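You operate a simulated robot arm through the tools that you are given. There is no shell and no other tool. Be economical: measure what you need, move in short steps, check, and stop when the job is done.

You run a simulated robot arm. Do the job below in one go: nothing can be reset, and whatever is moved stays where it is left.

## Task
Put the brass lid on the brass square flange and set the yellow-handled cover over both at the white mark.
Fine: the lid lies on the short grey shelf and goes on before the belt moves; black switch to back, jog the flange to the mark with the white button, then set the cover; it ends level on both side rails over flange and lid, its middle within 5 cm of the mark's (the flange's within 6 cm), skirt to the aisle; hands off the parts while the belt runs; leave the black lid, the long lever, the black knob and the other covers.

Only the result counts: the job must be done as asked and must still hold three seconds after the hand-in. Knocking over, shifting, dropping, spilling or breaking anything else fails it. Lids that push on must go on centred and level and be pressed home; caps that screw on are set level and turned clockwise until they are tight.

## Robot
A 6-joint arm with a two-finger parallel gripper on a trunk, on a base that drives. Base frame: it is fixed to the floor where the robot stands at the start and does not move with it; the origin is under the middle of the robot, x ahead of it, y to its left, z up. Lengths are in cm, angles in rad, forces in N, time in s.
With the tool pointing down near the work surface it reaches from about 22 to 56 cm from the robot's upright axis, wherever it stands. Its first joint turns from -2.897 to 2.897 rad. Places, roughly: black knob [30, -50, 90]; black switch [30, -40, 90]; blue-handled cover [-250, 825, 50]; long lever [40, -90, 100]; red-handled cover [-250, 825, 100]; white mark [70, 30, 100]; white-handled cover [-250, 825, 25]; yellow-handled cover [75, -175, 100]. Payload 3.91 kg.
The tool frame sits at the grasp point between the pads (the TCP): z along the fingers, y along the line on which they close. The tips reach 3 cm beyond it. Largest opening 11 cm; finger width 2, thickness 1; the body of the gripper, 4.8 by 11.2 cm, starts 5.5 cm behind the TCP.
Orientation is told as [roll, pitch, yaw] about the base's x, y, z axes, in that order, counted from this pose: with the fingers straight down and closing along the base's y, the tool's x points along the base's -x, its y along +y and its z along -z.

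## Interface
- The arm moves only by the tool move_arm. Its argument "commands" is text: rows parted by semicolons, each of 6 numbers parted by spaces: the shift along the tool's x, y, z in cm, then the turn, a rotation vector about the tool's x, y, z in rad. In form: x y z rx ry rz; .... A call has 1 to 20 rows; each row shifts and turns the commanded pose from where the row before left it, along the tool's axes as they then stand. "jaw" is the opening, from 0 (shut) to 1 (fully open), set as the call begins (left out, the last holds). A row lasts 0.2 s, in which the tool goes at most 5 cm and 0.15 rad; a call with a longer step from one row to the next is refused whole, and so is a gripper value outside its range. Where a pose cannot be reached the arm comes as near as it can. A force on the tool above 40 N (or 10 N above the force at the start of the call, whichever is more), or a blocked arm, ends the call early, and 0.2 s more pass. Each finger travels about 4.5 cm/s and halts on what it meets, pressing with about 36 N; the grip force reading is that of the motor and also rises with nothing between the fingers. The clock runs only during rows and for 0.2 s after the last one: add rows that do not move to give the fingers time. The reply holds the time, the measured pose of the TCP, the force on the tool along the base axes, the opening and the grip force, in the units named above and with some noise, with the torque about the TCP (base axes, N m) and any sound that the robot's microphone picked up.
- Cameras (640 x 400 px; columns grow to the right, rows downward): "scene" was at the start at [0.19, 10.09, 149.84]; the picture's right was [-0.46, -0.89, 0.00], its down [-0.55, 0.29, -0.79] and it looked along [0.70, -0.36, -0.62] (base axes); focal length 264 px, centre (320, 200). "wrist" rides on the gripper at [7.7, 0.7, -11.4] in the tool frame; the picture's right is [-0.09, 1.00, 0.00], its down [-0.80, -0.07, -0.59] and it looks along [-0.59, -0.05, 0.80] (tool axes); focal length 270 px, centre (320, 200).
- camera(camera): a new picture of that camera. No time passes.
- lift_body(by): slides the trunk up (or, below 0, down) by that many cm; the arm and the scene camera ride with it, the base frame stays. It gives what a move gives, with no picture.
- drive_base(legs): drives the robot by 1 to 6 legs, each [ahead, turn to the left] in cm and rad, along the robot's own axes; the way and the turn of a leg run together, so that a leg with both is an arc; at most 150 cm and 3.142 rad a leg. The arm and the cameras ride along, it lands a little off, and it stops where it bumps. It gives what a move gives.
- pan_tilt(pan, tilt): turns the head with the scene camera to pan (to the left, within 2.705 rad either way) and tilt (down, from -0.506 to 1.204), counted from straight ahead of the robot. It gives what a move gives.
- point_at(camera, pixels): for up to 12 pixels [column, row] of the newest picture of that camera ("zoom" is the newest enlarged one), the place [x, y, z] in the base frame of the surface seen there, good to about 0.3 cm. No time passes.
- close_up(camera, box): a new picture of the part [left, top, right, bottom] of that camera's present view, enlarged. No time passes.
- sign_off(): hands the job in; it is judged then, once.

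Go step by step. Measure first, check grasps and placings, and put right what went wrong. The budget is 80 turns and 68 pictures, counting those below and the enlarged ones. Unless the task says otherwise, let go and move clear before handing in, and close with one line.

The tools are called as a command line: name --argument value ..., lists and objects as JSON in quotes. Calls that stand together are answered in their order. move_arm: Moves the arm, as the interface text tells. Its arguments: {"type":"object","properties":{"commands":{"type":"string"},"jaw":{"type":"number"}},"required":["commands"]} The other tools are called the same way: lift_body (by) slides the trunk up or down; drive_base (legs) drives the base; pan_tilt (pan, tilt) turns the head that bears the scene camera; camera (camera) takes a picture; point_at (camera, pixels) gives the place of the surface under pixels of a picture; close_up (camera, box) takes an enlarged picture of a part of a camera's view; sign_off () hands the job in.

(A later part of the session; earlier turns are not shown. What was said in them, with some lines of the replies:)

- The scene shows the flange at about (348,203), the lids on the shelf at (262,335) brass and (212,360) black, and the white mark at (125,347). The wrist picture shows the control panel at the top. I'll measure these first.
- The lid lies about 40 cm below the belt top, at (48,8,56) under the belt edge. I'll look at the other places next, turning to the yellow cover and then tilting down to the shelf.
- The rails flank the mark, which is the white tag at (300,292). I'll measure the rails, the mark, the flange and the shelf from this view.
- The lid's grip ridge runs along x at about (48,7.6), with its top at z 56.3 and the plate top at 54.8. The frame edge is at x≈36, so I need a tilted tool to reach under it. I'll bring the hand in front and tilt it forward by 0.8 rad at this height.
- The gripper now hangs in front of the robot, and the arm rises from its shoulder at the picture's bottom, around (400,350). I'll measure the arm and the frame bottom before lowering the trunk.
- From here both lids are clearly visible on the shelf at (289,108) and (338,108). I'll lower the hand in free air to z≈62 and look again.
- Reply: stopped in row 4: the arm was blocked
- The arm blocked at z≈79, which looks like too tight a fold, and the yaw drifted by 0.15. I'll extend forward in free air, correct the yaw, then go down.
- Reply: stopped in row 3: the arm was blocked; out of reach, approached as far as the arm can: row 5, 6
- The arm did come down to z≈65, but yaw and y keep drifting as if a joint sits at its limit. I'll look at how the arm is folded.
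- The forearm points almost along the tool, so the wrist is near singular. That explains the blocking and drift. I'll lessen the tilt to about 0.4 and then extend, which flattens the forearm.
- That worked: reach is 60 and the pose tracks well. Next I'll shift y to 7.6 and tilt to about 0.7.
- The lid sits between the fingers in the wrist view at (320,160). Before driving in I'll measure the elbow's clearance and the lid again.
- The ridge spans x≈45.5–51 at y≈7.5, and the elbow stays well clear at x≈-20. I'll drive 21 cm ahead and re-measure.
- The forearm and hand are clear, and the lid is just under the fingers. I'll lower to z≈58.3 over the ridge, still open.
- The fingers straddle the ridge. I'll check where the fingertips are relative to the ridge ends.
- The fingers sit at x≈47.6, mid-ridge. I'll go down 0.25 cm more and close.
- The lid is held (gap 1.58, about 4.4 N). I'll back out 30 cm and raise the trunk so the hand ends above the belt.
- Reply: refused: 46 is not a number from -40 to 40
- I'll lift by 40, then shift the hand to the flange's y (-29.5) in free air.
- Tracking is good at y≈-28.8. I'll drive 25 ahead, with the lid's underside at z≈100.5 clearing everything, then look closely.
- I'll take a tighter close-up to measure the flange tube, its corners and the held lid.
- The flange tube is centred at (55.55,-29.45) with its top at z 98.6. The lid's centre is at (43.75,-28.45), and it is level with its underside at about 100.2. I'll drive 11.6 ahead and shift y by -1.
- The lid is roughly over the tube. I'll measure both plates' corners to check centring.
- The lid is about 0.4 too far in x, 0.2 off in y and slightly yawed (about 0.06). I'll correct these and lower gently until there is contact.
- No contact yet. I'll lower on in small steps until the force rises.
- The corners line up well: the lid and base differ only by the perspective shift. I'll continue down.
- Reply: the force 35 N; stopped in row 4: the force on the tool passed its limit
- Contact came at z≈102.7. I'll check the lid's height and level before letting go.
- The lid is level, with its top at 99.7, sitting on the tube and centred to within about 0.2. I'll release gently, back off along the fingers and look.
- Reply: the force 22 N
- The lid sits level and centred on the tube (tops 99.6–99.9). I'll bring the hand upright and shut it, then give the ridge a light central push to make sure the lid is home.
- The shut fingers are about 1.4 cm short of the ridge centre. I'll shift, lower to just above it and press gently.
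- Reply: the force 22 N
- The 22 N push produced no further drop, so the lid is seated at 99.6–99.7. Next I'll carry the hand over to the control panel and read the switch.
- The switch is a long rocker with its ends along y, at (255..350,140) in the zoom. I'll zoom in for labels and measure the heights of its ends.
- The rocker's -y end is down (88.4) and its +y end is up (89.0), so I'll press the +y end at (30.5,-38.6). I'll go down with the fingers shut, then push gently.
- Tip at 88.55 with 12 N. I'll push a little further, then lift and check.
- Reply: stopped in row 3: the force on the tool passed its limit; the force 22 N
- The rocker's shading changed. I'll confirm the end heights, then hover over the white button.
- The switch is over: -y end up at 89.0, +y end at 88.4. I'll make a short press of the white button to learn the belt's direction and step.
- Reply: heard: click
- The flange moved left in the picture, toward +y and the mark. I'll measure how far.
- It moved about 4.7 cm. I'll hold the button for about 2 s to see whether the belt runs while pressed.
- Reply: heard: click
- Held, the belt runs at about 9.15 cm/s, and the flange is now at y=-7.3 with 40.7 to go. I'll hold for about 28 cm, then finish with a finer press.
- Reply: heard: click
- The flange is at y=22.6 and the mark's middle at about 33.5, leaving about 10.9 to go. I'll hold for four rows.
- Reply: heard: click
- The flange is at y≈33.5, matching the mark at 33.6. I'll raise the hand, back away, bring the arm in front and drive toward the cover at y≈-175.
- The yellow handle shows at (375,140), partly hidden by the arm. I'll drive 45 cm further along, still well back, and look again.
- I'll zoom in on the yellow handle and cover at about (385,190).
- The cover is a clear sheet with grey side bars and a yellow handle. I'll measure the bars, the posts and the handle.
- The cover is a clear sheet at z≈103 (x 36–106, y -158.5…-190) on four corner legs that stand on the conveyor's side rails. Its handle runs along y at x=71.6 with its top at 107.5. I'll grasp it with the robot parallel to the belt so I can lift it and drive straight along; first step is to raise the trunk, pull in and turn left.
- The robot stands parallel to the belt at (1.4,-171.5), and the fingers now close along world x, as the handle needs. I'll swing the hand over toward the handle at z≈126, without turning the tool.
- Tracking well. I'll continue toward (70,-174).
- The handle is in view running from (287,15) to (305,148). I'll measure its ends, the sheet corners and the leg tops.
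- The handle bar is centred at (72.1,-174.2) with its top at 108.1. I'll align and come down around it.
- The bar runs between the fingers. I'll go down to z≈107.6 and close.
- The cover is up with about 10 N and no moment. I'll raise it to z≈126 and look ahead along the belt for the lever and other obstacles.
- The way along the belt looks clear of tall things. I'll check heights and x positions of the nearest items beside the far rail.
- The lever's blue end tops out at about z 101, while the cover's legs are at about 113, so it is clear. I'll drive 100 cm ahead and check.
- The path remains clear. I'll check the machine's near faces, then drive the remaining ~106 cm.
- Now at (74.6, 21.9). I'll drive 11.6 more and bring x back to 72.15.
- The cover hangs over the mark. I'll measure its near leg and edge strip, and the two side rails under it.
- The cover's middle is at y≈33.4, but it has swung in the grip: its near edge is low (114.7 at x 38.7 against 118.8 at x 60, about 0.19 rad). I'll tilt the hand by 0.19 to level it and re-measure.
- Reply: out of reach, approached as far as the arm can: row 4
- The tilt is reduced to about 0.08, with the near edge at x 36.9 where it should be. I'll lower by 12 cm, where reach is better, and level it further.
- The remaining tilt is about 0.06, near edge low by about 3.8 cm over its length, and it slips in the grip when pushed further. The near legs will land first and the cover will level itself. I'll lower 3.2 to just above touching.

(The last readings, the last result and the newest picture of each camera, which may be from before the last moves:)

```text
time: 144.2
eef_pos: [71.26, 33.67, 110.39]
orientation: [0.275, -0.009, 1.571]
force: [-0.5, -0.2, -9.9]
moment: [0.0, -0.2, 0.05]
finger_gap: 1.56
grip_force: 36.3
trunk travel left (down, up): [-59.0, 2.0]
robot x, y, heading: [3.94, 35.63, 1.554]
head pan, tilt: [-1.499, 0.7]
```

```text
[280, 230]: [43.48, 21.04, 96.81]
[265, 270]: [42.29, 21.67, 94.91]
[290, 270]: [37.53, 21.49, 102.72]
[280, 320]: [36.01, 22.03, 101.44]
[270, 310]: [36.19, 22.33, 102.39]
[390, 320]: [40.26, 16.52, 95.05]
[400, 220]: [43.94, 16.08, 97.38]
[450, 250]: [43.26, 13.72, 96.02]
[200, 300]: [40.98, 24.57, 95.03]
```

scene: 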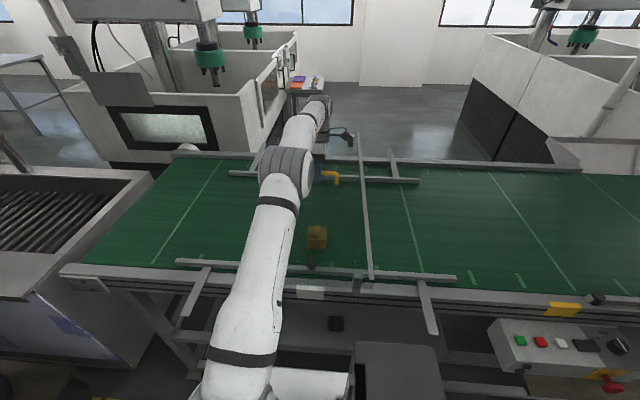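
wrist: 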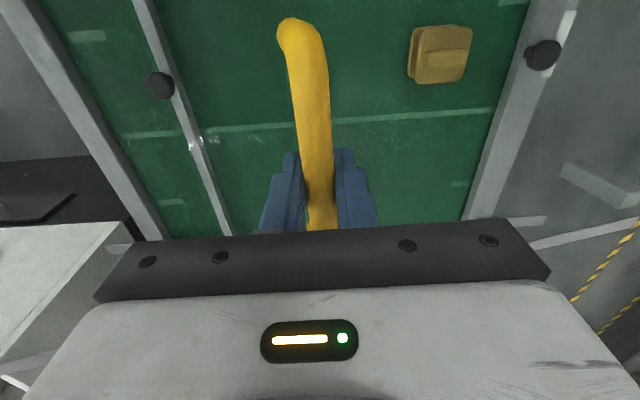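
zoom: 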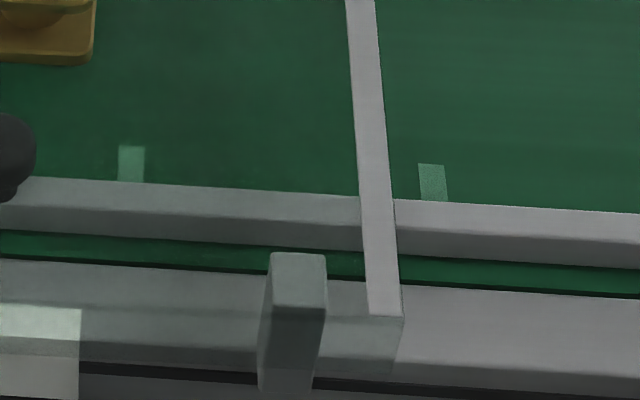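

The near leg's front face is at x≈36.0, the same as where it stood before. I'll check the rail's front edge and the leg's bottom.

point_at --camera "zoom" --pixels '[[150, 335], [150, 345], [150, 355], [285, 385], [285, 392], [480, 360], [480, 372], [350, 330]]'

```text
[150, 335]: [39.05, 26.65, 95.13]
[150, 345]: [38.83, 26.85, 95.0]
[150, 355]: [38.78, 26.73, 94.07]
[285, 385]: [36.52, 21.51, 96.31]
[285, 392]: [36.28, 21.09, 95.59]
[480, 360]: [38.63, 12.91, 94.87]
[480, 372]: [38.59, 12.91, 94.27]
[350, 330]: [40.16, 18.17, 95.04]
```

The rail's front edge here is at x≈38.75, yet the leg's front face is at 36.0, so the conveyor runs slightly skew in my frame. I'll measure its edges along y to find the right x.

point_at --camera "scene" --pixels '[[100, 270], [150, 274], [200, 279], [480, 296], [520, 300], [540, 304], [210, 154], [260, 157], [430, 163], [540, 169], [560, 171]]'

close_up --camera "scene" --box '[320, 120, 440, 195]'

point_at --camera "zoom" --pixels '[[420, 188], [420, 195], [420, 205], [420, 212], [420, 220], [180, 120], [180, 170], [200, 180], [212, 170], [205, 190]]'

```text
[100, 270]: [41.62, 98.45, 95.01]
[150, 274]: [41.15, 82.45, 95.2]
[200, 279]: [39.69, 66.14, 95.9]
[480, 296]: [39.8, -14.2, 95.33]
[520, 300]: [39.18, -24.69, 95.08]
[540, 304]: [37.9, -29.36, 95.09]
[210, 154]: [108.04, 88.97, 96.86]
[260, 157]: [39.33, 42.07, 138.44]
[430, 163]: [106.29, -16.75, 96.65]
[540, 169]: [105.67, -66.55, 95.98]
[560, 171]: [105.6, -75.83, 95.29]
```

```text
5.33 times, centred on (380, 158) of scene
```

zoom: 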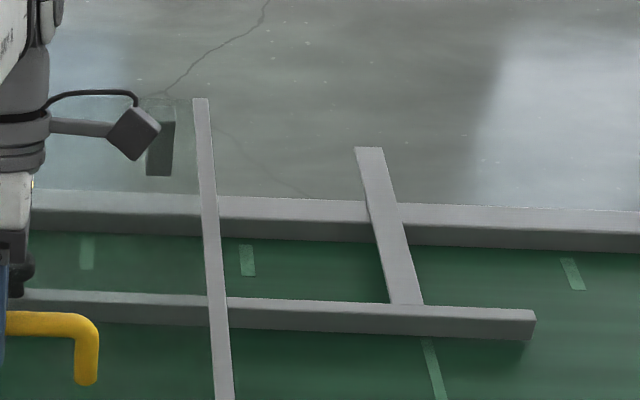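

```text
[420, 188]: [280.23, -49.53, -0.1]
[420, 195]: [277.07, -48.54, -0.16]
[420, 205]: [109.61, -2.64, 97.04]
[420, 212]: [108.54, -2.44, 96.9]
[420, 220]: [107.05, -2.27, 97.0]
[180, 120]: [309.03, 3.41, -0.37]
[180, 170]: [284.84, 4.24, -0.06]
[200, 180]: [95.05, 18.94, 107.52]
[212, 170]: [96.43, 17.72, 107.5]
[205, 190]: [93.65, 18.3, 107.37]
```

At the mark the near rail spans x 38.8–42.3 (z 95) and the far rail about 107.5–110 (z 97). The cover must therefore go about 3 cm further in +x than before. I'll raise it 2.5, shift +3.0 in x and check.

move_arm --commands "0 0.34 -1.2 0 0 0; 0 0.34 -1.2 0 0 0; 0 -1.45 -0.41 0 0 0; 0 -1.45 -0.41 0 0 0; 0 0 0 0 0 0; 0 0 0 0 0 0"

```text
time: 145.6
eef_pos: [73.8, 33.74, 112.42]
orientation: [0.274, -0.009, 1.571]
force: [0.0, 0.3, -10.8]
moment: [-0.01, -0.2, -0.01]
finger_gap: 1.6
grip_force: 36.3
out of reach, approached as far as the arm can: row 4
trunk travel left (down, up): [-59.0, 2.0]
robot x, y, heading: [4.55, 35.84, 1.557]
head pan, tilt: [-1.499, 0.7]
```

I'm at 73.8, about 0.4 short because of reach. Reach grows a little lower, so I'll come down 2 cm while asking for the rest, then measure the legs against the rails.

move_arm --commands "0 -0.2 0.48 0 0 0; 0 -0.2 0.48 0 0 0; 0 -0.2 0.48 0 0 0; 0 0 0 0 0 0; 0 0 0 0 0 0"

close_up --camera "scene" --box '[320, 240, 400, 300]'

point_at --camera "zoom" --pixels '[[285, 240], [290, 260], [280, 300], [280, 330], [280, 345], [280, 355], [280, 365], [450, 365], [375, 290], [385, 310], [350, 355]]'

```text
time: 146.8
eef_pos: [73.95, 33.8, 110.78]
orientation: [0.276, -0.01, 1.573]
force: [0.1, 0.3, -10.1]
moment: [0.1, 0.06, -0.04]
finger_gap: 1.57
grip_force: 36.1
trunk travel left (down, up): [-59.0, 2.0]
robot x, y, heading: [3.76, 35.39, 1.557]
head pan, tilt: [-1.499, 0.7]
```

```text
6.67 times, centred on (360, 270) of scene
```

zoom: 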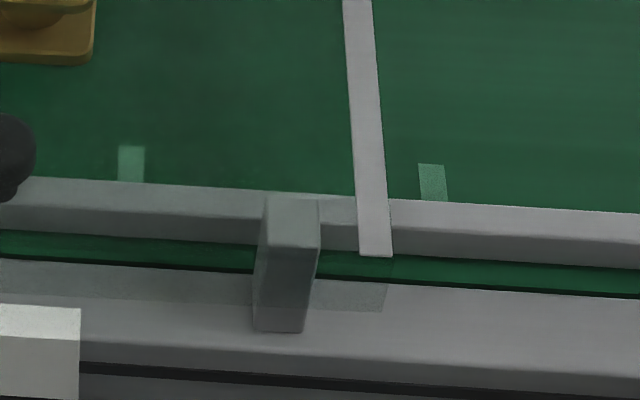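

```text
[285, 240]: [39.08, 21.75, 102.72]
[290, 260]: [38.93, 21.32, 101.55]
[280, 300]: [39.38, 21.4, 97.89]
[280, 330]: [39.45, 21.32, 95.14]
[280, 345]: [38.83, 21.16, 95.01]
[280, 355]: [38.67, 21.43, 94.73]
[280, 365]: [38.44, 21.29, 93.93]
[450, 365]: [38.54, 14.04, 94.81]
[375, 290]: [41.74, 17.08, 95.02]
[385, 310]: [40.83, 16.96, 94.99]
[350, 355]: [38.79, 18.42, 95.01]
```

The near leg is now just on the rail at x≈39.4, z 95.1, and the moment has changed. I'll lower the rest slowly with a slight +x so the far side comes down onto its rail.

move_arm --commands "0 -0.22 0.35 0 0 0; 0 -0.22 0.35 0 0 0; 0 -0.22 0.35 0 0 0; 0 -0.22 0.35 0 0 0; 0 0 0 0 0 0; 0 0 0 0 0 0"

camera --camera "scene"

point_at --camera "scene" --pixels '[[367, 277], [366, 265], [363, 200], [361, 165], [359, 150], [357, 144], [361, 283], [361, 289]]'

```text
time: 148.2
eef_pos: [74.59, 33.88, 109.32]
orientation: [0.274, -0.01, 1.57]
force: [0.2, 0.3, -9.8]
moment: [0.01, -0.14, -0.05]
finger_gap: 1.55
grip_force: 35.5
trunk travel left (down, up): [-59.0, 2.0]
robot x, y, heading: [4.02, 35.7, 1.561]
head pan, tilt: [-1.499, 0.7]
```

```text
8 pictures are left
```

scene: 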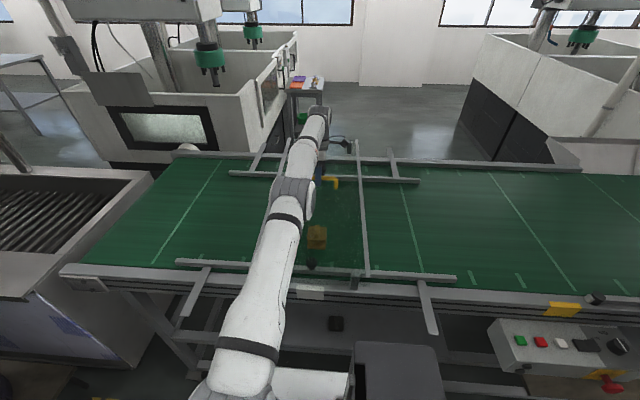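

```text
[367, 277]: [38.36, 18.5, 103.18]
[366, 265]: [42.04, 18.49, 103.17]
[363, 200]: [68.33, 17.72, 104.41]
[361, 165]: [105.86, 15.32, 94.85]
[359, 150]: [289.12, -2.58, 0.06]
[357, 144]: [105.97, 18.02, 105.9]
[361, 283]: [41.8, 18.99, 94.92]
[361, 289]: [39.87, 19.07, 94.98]
```

The slope is down to 0.04 (103.2 near, 105.9 far). I'll continue lowering.

move_arm --commands "0 -0.2 0.36 0 0 0; 0 -0.2 0.36 0 0 0; 0 -0.15 0.37 0 0 0; 0 0 0 0 0 0; 0 0 0 0 0 0"

close_up --camera "scene" --box '[310, 120, 430, 300]'

```text
time: 149.4
eef_pos: [74.66, 33.73, 108.04]
orientation: [0.273, -0.008, 1.571]
force: [0.1, -0.7, -9.4]
moment: [-0.03, 0.0, -0.02]
finger_gap: 1.57
grip_force: 36.9
trunk travel left (down, up): [-59.0, 2.0]
robot x, y, heading: [4.2, 35.76, 1.557]
head pan, tilt: [-1.499, 0.7]
```

```text
2.22 times, centred on (370, 210) of scene
```

zoom: 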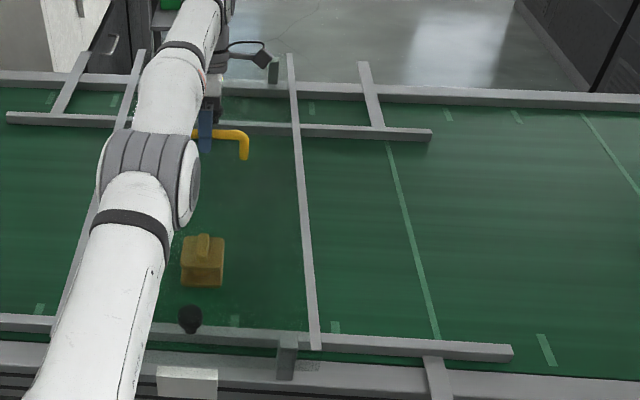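

point_at --camera "zoom" --pixels '[[314, 345], [312, 320], [304, 220], [296, 120], [291, 60], [273, 60], [273, 80], [285, 365], [285, 376], [240, 135], [200, 240], [290, 345]]'

```text
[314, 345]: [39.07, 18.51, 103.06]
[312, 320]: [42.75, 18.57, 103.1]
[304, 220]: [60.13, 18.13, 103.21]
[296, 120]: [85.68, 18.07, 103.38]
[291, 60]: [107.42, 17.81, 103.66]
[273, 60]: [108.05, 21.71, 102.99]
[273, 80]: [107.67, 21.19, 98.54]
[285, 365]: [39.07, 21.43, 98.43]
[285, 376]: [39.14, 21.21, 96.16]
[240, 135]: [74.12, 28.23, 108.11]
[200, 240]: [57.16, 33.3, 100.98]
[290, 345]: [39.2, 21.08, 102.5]
```

Nearly level: 103.1 near and 103.6 far. The near leg's face is at 39.1 and the far leg at 107.7–109, both on their rails. I'll lower the last few millimetres until the weight comes off.

move_arm --commands "0 -0.06 0.2 0 0 0; 0 -0.06 0.2 0 0 0; 0 0 0 0 0 0; 0 0 0 0 0 0"

```text
time: 150.4
eef_pos: [74.71, 33.81, 107.8]
orientation: [0.273, -0.009, 1.572]
force: [4.5, -1.3, 2.6]
moment: [0.18, -0.01, -0.05]
finger_gap: 1.58
grip_force: 36.1
trunk travel left (down, up): [-59.0, 2.0]
robot x, y, heading: [4.24, 35.59, 1.559]
head pan, tilt: [-1.499, 0.7]
```

The weight is off and the cover stands on its legs. I'll open, straighten the hand around the bar and rise clear.

move_arm --commands "0 0 0 0 0 0; 0 0 0 0 0 0; 0 0 0 0 0 0; 0 0 0 0 0 0" --jaw 0.5

move_arm --commands "0 0.13 -0.48 0.09 0 0; 0 0.08 -0.49 0.09 0 0; 0 0.03 -0.5 0.09 0 0; 0 0 -1 0 0 0; 0 0 -2 0 0 0; 0 0 -3 0 0 0; 0 0 -4 0 0 0; 0 0 0 0 0 0"

camera --camera "scene"

```text
time: 151.4
eef_pos: [74.57, 33.84, 107.79]
orientation: [0.274, -0.007, 1.574]
force: [0.0, 0.3, 0.0]
moment: [-0.02, 0.0, 0.0]
finger_gap: 5.5
grip_force: 0.0
trunk travel left (down, up): [-59.0, 2.0]
robot x, y, heading: [4.38, 35.71, 1.558]
head pan, tilt: [-1.499, 0.7]
```

```text
time: 153.2
eef_pos: [74.64, 33.67, 119.43]
orientation: [0.003, -0.01, 1.571]
force: [0.2, 0.4, -0.5]
moment: [0.02, 0.0, 0.05]
finger_gap: 5.49
grip_force: 0.1
trunk travel left (down, up): [-59.0, 2.0]
robot x, y, heading: [4.13, 35.56, 1.553]
head pan, tilt: [-1.499, 0.7]
```

```text
6 pictures are left
```

scene: 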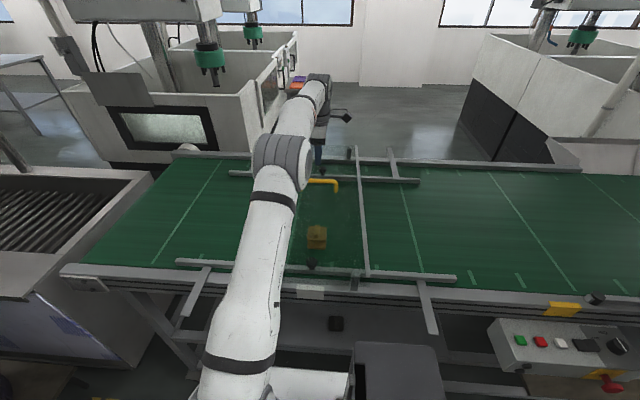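

Released with no contact. I'll move the hand well clear of the cover toward +y and the aisle, then check the cover's level and position.

move_arm --commands "-2.5 3.6 -0.5 0 0 0; -2.5 3.6 -0.5 0 0 0; -2.5 3.6 0 0 0 0; -2.5 3.6 0 0 0 0; -2.5 3.6 0 0 0 0; -2.5 3.6 0 0 0 0; -2.5 3.6 0 0 0 0; -2.5 3.6 0 0 0 0; -2.5 3.6 0 0 0 0; -2.5 3.6 0 0 0 0; -2.5 3 0 0 0 0; 0 0 0 0 0 0"

pan_tilt --pan -1.5 --tilt 0.75

close_up --camera "scene" --box '[200, 110, 440, 300]'

```text
time: 155.8
eef_pos: [35.53, 61.09, 120.54]
orientation: [0.002, -0.009, 1.573]
force: [-0.1, 0.3, 0.1]
moment: [-0.02, -0.01, 0.0]
finger_gap: 5.51
grip_force: 0.1
trunk travel left (down, up): [-59.0, 2.0]
robot x, y, heading: [4.4, 35.82, 1.561]
head pan, tilt: [-1.499, 0.7]
```

```text
time: 156.4
eef_pos: [35.54, 61.12, 120.65]
orientation: [0.004, -0.009, 1.573]
force: [-0.7, -0.3, -0.7]
moment: [0.02, 0.0, 0.04]
finger_gap: 5.51
grip_force: 0.0
trunk travel left (down, up): [-59.0, 2.0]
robot x, y, heading: [4.02, 35.43, 1.562]
head pan, tilt: [-1.499, 0.75]
```

```text
2.11 times, centred on (320, 205) of scene
```

zoom: 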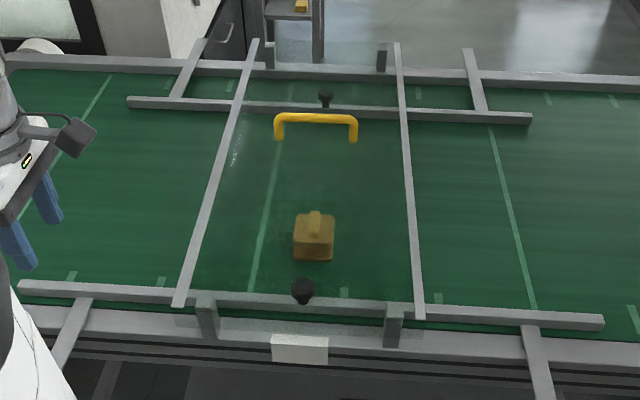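

point_at --camera "zoom" --pixels '[[179, 300], [418, 313], [254, 45], [397, 48], [207, 333], [393, 343], [381, 68], [268, 60], [315, 118], [314, 215], [300, 349], [407, 180]]'

close_up --camera "scene" --box '[260, 230, 360, 295]'

close_up --camera "scene" --box '[280, 120, 360, 170]'

```text
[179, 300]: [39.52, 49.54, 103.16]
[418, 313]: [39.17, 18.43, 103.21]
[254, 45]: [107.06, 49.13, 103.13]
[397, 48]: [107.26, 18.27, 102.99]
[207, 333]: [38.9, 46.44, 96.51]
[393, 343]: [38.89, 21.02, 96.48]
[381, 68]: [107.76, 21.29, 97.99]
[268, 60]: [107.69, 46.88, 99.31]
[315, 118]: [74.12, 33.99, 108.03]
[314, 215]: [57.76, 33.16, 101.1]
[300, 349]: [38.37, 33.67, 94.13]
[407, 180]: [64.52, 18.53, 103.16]
```

```text
6.15 times, centred on (310, 262) of scene
```

zoom: 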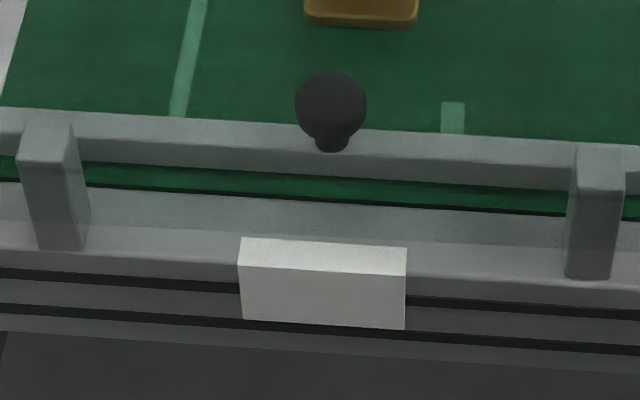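

```text
8.00 times, centred on (320, 145) of scene
```

zoom: 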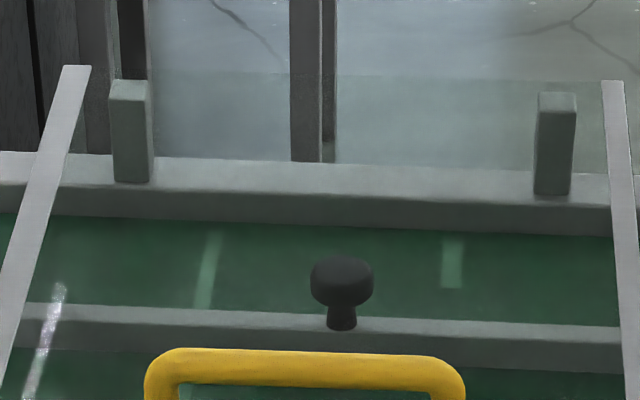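

All four legs stand on the two side rails. The sheet is level (103.0–103.2 at every corner) with its middle at y≈33.9, against the mark's 33.6 and the flange's 33.2. The skirt faces the aisle and the hand is clear, so I'm handing in.

sign_off

```text
The job is handed in.
```

The brass lid is on the flange and the flange is jogged to the white mark. The yellow-handled cover stands level on both side rails over them, with its skirt to the aisle.
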